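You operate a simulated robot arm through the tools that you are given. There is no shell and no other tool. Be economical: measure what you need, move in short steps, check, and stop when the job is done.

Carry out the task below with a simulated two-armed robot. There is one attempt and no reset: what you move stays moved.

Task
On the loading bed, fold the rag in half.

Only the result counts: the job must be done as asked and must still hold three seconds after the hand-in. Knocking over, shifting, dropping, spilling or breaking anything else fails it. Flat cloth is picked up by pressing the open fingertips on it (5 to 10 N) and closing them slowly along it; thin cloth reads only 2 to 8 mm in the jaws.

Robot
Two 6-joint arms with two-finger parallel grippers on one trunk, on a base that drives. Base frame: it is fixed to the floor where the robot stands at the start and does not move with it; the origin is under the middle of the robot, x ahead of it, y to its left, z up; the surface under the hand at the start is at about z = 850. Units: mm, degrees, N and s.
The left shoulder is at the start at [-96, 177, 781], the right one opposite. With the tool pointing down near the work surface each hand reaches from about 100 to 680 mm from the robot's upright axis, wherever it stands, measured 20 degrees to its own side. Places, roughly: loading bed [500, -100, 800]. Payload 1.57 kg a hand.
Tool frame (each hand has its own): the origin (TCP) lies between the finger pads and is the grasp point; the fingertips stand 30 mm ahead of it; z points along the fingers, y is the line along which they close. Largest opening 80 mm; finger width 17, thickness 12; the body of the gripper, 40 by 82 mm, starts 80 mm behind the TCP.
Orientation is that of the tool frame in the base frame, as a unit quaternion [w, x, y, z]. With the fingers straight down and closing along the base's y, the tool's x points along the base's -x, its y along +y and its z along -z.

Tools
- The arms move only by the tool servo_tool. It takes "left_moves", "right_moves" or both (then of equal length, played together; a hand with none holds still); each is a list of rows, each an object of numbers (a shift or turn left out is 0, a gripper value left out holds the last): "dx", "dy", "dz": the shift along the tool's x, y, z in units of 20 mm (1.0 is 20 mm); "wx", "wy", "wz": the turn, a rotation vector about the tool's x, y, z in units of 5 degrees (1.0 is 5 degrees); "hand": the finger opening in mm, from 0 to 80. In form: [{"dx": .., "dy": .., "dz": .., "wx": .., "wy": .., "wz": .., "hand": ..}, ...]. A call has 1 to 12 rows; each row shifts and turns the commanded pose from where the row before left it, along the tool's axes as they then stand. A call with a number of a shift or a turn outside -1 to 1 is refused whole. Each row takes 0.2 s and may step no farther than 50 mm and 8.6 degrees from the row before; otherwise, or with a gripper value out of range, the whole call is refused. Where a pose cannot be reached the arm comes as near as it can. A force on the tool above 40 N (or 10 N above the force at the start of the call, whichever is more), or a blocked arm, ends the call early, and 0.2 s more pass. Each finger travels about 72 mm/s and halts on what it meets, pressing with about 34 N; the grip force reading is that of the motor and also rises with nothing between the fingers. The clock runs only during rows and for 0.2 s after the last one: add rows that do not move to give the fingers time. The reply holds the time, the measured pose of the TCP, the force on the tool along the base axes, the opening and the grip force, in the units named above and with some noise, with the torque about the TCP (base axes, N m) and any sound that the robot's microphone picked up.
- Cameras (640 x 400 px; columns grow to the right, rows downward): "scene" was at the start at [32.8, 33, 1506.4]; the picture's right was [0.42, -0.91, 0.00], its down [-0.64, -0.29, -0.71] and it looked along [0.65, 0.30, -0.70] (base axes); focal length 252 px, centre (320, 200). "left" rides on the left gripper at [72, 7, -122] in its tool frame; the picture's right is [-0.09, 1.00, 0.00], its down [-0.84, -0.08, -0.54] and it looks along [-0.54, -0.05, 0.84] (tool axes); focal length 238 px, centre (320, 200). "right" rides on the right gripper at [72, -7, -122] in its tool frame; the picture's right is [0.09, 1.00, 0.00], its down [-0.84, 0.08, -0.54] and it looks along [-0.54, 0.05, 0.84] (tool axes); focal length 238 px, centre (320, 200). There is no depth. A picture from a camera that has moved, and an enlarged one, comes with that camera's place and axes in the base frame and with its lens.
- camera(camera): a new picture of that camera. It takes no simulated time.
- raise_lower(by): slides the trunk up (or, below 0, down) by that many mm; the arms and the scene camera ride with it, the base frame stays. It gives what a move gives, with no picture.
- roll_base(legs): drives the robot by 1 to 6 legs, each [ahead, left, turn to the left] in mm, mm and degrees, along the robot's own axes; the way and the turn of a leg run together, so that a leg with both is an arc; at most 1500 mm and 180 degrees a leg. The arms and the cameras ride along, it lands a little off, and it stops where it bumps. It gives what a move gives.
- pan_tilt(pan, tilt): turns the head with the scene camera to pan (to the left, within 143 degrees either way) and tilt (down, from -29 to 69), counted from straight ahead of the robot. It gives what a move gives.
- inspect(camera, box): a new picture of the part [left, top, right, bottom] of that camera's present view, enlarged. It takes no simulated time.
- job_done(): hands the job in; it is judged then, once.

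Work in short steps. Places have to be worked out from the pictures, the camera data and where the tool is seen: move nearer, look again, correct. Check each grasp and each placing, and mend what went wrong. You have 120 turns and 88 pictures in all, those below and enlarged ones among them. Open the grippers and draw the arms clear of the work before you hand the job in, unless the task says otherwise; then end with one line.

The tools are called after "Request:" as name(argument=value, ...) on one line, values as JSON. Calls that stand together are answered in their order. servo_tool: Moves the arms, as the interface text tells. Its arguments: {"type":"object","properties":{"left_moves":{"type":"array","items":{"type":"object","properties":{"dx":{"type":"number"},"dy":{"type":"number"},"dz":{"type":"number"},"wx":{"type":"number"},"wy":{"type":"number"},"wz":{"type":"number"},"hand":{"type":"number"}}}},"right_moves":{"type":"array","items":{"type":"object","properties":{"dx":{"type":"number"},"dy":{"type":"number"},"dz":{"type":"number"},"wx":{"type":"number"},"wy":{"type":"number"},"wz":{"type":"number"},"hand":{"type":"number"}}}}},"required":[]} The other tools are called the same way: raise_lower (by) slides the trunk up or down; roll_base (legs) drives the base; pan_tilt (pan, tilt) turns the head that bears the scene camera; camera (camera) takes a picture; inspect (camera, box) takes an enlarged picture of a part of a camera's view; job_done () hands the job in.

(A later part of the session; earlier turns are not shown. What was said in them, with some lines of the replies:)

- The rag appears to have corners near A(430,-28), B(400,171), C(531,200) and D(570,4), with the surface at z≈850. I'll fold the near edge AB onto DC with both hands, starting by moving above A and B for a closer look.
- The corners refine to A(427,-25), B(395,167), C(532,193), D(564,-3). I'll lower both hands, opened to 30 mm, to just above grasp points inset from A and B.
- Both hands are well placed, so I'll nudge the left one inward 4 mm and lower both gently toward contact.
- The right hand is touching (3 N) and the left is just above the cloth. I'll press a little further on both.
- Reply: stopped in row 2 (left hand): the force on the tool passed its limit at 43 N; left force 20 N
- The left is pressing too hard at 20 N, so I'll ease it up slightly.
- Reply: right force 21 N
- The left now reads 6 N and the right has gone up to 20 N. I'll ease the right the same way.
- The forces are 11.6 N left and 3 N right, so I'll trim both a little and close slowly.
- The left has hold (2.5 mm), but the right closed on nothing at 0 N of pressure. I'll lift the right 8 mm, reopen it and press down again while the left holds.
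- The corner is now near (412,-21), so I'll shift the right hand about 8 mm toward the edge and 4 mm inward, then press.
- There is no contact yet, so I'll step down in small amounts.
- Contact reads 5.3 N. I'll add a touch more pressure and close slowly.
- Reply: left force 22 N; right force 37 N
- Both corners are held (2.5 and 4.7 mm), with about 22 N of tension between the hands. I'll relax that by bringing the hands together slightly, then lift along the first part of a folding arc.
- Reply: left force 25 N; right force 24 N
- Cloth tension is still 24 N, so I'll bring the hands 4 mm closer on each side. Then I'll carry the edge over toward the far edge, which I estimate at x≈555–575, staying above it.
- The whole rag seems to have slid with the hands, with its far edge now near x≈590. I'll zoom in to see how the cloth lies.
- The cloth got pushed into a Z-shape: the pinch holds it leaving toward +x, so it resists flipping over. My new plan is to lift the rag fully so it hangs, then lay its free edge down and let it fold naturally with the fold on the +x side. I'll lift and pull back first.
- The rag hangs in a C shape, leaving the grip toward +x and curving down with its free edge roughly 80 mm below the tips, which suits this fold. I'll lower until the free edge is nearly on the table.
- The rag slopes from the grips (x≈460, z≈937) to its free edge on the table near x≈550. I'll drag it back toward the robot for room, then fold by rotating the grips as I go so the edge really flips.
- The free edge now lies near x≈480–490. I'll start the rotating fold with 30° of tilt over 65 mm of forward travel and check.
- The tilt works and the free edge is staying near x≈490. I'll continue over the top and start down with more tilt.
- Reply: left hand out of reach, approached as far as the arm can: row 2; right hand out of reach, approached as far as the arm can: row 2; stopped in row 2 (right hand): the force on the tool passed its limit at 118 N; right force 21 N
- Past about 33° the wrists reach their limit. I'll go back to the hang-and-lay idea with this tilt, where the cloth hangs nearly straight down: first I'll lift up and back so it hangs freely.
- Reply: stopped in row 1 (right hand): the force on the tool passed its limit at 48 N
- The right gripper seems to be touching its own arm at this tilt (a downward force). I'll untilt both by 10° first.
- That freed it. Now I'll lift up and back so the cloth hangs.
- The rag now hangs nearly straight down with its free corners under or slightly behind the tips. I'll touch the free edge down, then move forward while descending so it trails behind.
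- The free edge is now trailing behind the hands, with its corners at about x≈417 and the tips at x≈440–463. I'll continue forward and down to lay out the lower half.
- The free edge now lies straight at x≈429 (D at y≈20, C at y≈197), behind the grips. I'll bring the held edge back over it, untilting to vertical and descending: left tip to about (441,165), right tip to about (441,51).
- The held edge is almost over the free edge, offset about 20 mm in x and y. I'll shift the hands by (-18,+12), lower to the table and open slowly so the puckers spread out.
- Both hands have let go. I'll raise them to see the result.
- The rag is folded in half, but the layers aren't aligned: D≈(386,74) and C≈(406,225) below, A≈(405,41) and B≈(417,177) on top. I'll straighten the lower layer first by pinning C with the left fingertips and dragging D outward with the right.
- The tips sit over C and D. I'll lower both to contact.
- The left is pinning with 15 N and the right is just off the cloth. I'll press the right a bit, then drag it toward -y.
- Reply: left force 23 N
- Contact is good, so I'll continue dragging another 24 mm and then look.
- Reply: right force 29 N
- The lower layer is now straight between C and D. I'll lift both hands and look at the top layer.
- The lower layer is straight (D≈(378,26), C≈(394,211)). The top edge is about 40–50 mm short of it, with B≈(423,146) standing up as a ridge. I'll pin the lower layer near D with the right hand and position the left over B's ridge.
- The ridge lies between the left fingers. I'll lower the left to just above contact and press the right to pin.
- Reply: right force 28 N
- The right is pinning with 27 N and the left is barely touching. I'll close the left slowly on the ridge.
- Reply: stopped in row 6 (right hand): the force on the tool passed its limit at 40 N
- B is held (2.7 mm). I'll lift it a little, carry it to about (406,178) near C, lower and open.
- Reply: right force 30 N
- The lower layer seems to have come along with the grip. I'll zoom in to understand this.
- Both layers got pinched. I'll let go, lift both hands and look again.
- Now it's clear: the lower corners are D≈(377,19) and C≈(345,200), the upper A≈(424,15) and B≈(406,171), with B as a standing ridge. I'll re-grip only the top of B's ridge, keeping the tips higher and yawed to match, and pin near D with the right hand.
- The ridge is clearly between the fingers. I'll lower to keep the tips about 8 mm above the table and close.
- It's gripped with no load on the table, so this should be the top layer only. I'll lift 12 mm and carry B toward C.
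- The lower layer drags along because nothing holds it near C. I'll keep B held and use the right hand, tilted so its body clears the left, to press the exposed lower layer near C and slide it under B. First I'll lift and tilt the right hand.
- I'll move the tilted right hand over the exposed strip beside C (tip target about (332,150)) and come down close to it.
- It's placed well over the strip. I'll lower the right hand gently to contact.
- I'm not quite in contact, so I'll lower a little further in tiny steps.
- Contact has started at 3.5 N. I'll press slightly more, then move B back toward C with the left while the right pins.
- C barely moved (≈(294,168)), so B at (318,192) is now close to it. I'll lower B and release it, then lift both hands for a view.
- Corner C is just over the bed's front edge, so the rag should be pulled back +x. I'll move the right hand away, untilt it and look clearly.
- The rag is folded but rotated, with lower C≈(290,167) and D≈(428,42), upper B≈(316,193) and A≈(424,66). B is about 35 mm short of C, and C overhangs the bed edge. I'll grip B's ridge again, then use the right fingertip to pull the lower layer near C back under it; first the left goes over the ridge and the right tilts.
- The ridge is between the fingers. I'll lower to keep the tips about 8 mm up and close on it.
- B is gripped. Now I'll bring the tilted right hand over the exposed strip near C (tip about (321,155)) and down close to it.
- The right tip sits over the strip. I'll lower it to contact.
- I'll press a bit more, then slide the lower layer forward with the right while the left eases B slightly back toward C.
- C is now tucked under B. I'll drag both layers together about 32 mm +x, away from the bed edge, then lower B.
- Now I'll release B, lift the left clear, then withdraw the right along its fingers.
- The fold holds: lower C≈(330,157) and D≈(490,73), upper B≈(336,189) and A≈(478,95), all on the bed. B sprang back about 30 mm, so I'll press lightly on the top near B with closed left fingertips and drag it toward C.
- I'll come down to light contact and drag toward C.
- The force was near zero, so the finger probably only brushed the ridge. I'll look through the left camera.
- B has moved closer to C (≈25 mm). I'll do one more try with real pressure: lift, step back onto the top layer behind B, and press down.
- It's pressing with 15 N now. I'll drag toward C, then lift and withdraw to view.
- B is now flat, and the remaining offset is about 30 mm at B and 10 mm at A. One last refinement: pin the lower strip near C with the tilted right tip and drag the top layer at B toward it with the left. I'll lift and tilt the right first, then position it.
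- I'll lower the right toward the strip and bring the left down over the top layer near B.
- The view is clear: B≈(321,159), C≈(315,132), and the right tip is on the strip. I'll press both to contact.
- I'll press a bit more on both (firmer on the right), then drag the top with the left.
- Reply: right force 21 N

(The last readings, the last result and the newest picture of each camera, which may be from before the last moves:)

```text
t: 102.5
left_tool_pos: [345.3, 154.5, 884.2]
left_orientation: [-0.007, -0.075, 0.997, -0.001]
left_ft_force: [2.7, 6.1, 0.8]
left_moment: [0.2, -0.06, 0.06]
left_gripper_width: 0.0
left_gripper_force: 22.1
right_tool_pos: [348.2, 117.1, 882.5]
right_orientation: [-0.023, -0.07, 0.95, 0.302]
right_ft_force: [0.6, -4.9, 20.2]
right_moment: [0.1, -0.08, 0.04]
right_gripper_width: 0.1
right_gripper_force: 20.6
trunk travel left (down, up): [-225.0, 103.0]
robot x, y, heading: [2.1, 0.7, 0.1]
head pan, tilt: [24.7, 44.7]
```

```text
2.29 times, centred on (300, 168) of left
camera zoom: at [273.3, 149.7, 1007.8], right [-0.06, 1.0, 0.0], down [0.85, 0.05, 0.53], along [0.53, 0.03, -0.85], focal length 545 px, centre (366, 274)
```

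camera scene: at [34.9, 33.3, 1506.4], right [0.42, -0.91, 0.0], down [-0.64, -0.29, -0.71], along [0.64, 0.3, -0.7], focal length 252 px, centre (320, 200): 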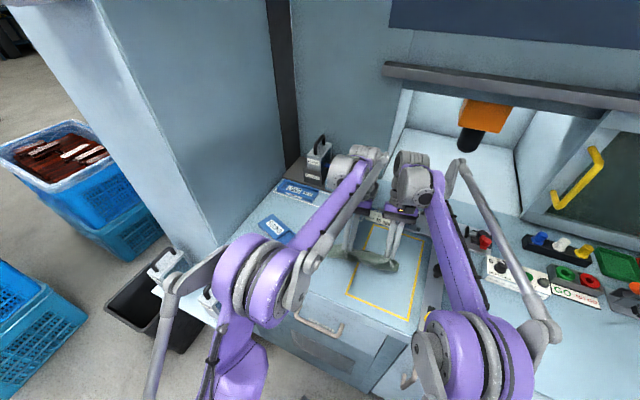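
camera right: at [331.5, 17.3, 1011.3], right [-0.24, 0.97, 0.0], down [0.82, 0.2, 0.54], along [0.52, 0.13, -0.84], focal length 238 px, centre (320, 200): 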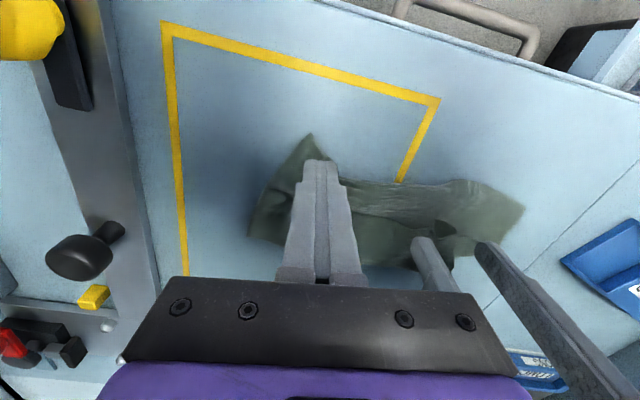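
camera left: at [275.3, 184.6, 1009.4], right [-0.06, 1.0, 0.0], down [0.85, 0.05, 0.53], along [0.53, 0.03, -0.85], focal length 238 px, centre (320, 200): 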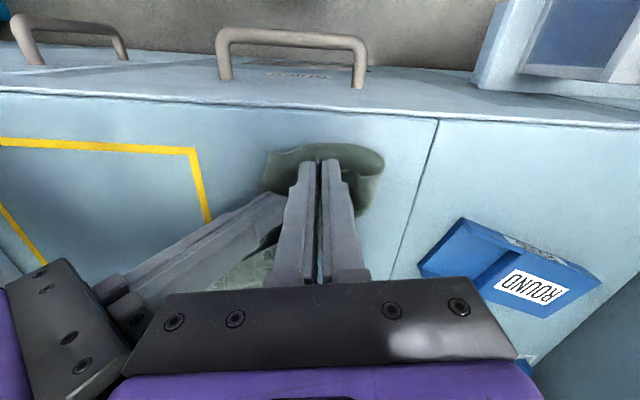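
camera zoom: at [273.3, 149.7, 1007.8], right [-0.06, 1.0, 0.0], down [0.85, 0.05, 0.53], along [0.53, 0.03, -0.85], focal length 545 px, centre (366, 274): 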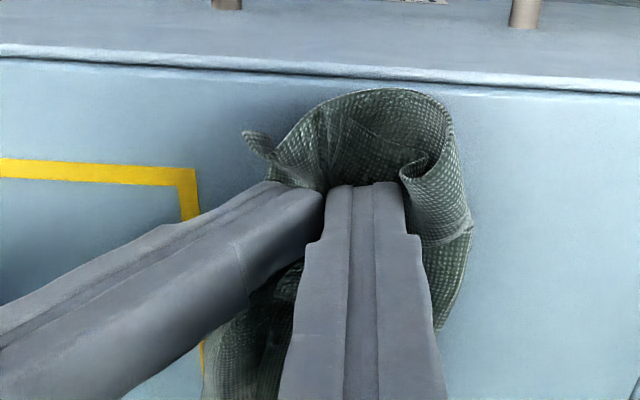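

The fingertips met and the cloth has bunched a little between them. I'll lift the right first, then the left, letting the cloth relax, and withdraw both clear.

Request:
servo_tool(right_moves=[{"dy": 0.3, "dz": -0.5}, {"dy": 0.3, "dz": -0.6}, {"dz": -1}, {"dz": -1}, {"dy": -0.5, "dz": -1}, {"dy": -1, "dz": -1}, {"dy": -1, "dz": -0.6}, {"dy": -1, "dz": -0.6}, {"dy": -1, "dz": -0.6}, {"dy": -1, "dz": -0.6}, {"dy": -1, "dz": -0.6}], left_moves=[{}, {}, {}, {"dy": 0.3}, {"dy": 0.4}, {"dz": -0.5}, {"dz": -1}, {"dz": -1}, {"dz": -1}, {"dz": -1, "dy": 1}, {"dy": 1}])

Request:
servo_tool(right_moves=[{"wx": 1}, {"wx": 1}, {"wx": 1}, {"wx": 1}, {"wx": 1}, {"wx": 1}, {"wx": 1}, {"dy": -1}, {"dy": -1}], left_moves=[{"dy": 1}, {"dy": 1}, {}, {}, {}, {}, {}, {}, {}])

Request:
inspect(camera="scene", box=[290, 220, 420, 301])

```text
t: 104.9
left_tool_pos: [337.5, 206.3, 975.1]
left_orientation: [-0.007, -0.075, 0.997, -0.001]
left_ft_force: [0.6, 0.1, 0.1]
left_moment: [-0.01, 0.03, 0.01]
left_gripper_width: 0.0
left_gripper_force: 21.1
right_tool_pos: [376.5, -70.8, 946.9]
right_orientation: [-0.024, -0.071, 0.95, 0.302]
right_ft_force: [-1.1, 0.6, -0.2]
right_moment: [-0.05, 0.01, 0.02]
right_gripper_width: 0.2
right_gripper_force: 21.0
trunk travel left (down, up): [-225.0, 103.0]
robot x, y, heading: [1.4, -1.1, 0.2]
head pan, tilt: [24.7, 44.7]
```

```text
t: 106.9
left_tool_pos: [333.8, 248.0, 973.8]
left_orientation: [-0.008, -0.075, 0.997, -0.001]
left_ft_force: [0.1, 0.5, 0.1]
left_moment: [-0.03, 0.02, -0.01]
left_gripper_width: 0.2
left_gripper_force: 21.2
right_tool_pos: [382.9, -110.4, 946.4]
right_orientation: [-0.002, -0.074, 0.997, 0.001]
right_ft_force: [0.5, 0.0, 0.8]
right_moment: [0.05, 0.0, -0.01]
right_gripper_width: 0.2
right_gripper_force: 21.8
trunk travel left (down, up): [-225.0, 103.0]
robot x, y, heading: [-4.0, -3.0, -0.3]
head pan, tilt: [24.7, 44.7]
```

```text
4.92 times, centred on (355, 260) of scene
camera zoom: at [32.7, 32.9, 1506.4], right [0.42, -0.91, 0.0], down [-0.64, -0.29, -0.71], along [0.65, 0.3, -0.7], focal length 1240 px, centre (148, -98)
```

zoom: 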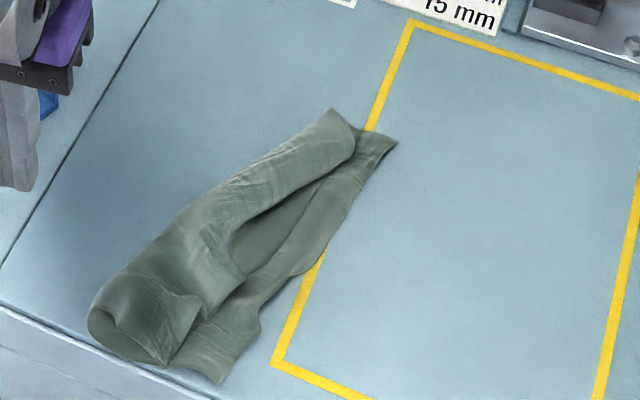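

The rag has relaxed into a half fold lying on the bed, and no pictures are left. I'll open both grippers and draw the arms well clear.

Request:
servo_tool(left_moves=[{"dz": -1, "hand": 80}, {"dz": -1}, {"dz": -1}, {"dz": -1}, {"dy": 1}, {"dy": 1}, {}, {}], right_moves=[{"dz": -1, "hand": 80}, {"dz": -1}, {"dz": -1}, {"dz": -1}, {}, {}, {}, {}])

```text
t: 108.7
left_tool_pos: [327.8, 289.4, 1053.7]
left_orientation: [-0.007, -0.075, 0.997, -0.001]
left_ft_force: [-0.2, 0.6, 0.5]
left_moment: [0.01, -0.05, -0.04]
left_gripper_width: 80.0
left_gripper_force: 0.0
right_tool_pos: [380.6, -109.7, 1026.9]
right_orientation: [-0.002, -0.074, 0.997, 0.001]
right_ft_force: [-0.4, -0.6, 0.2]
right_moment: [-0.03, -0.02, 0.04]
right_gripper_width: 80.0
right_gripper_force: 0.0
trunk travel left (down, up): [-225.0, 103.0]
robot x, y, heading: [-0.6, -0.8, -0.2]
head pan, tilt: [24.7, 44.7]
```

Both grippers are open and clear of the rag, so I'm handing the job in.

Request:
job_done()

```text
The job is handed in.
```

The rag is folded in half on the loading bed, but not neatly: the top edge sits about 25–30 mm short of the bottom edge at one corner and somewhat less at the other. It lies at an angle close to the bed's front edge; I saw nothing else moved, and both grippers are open and clear.
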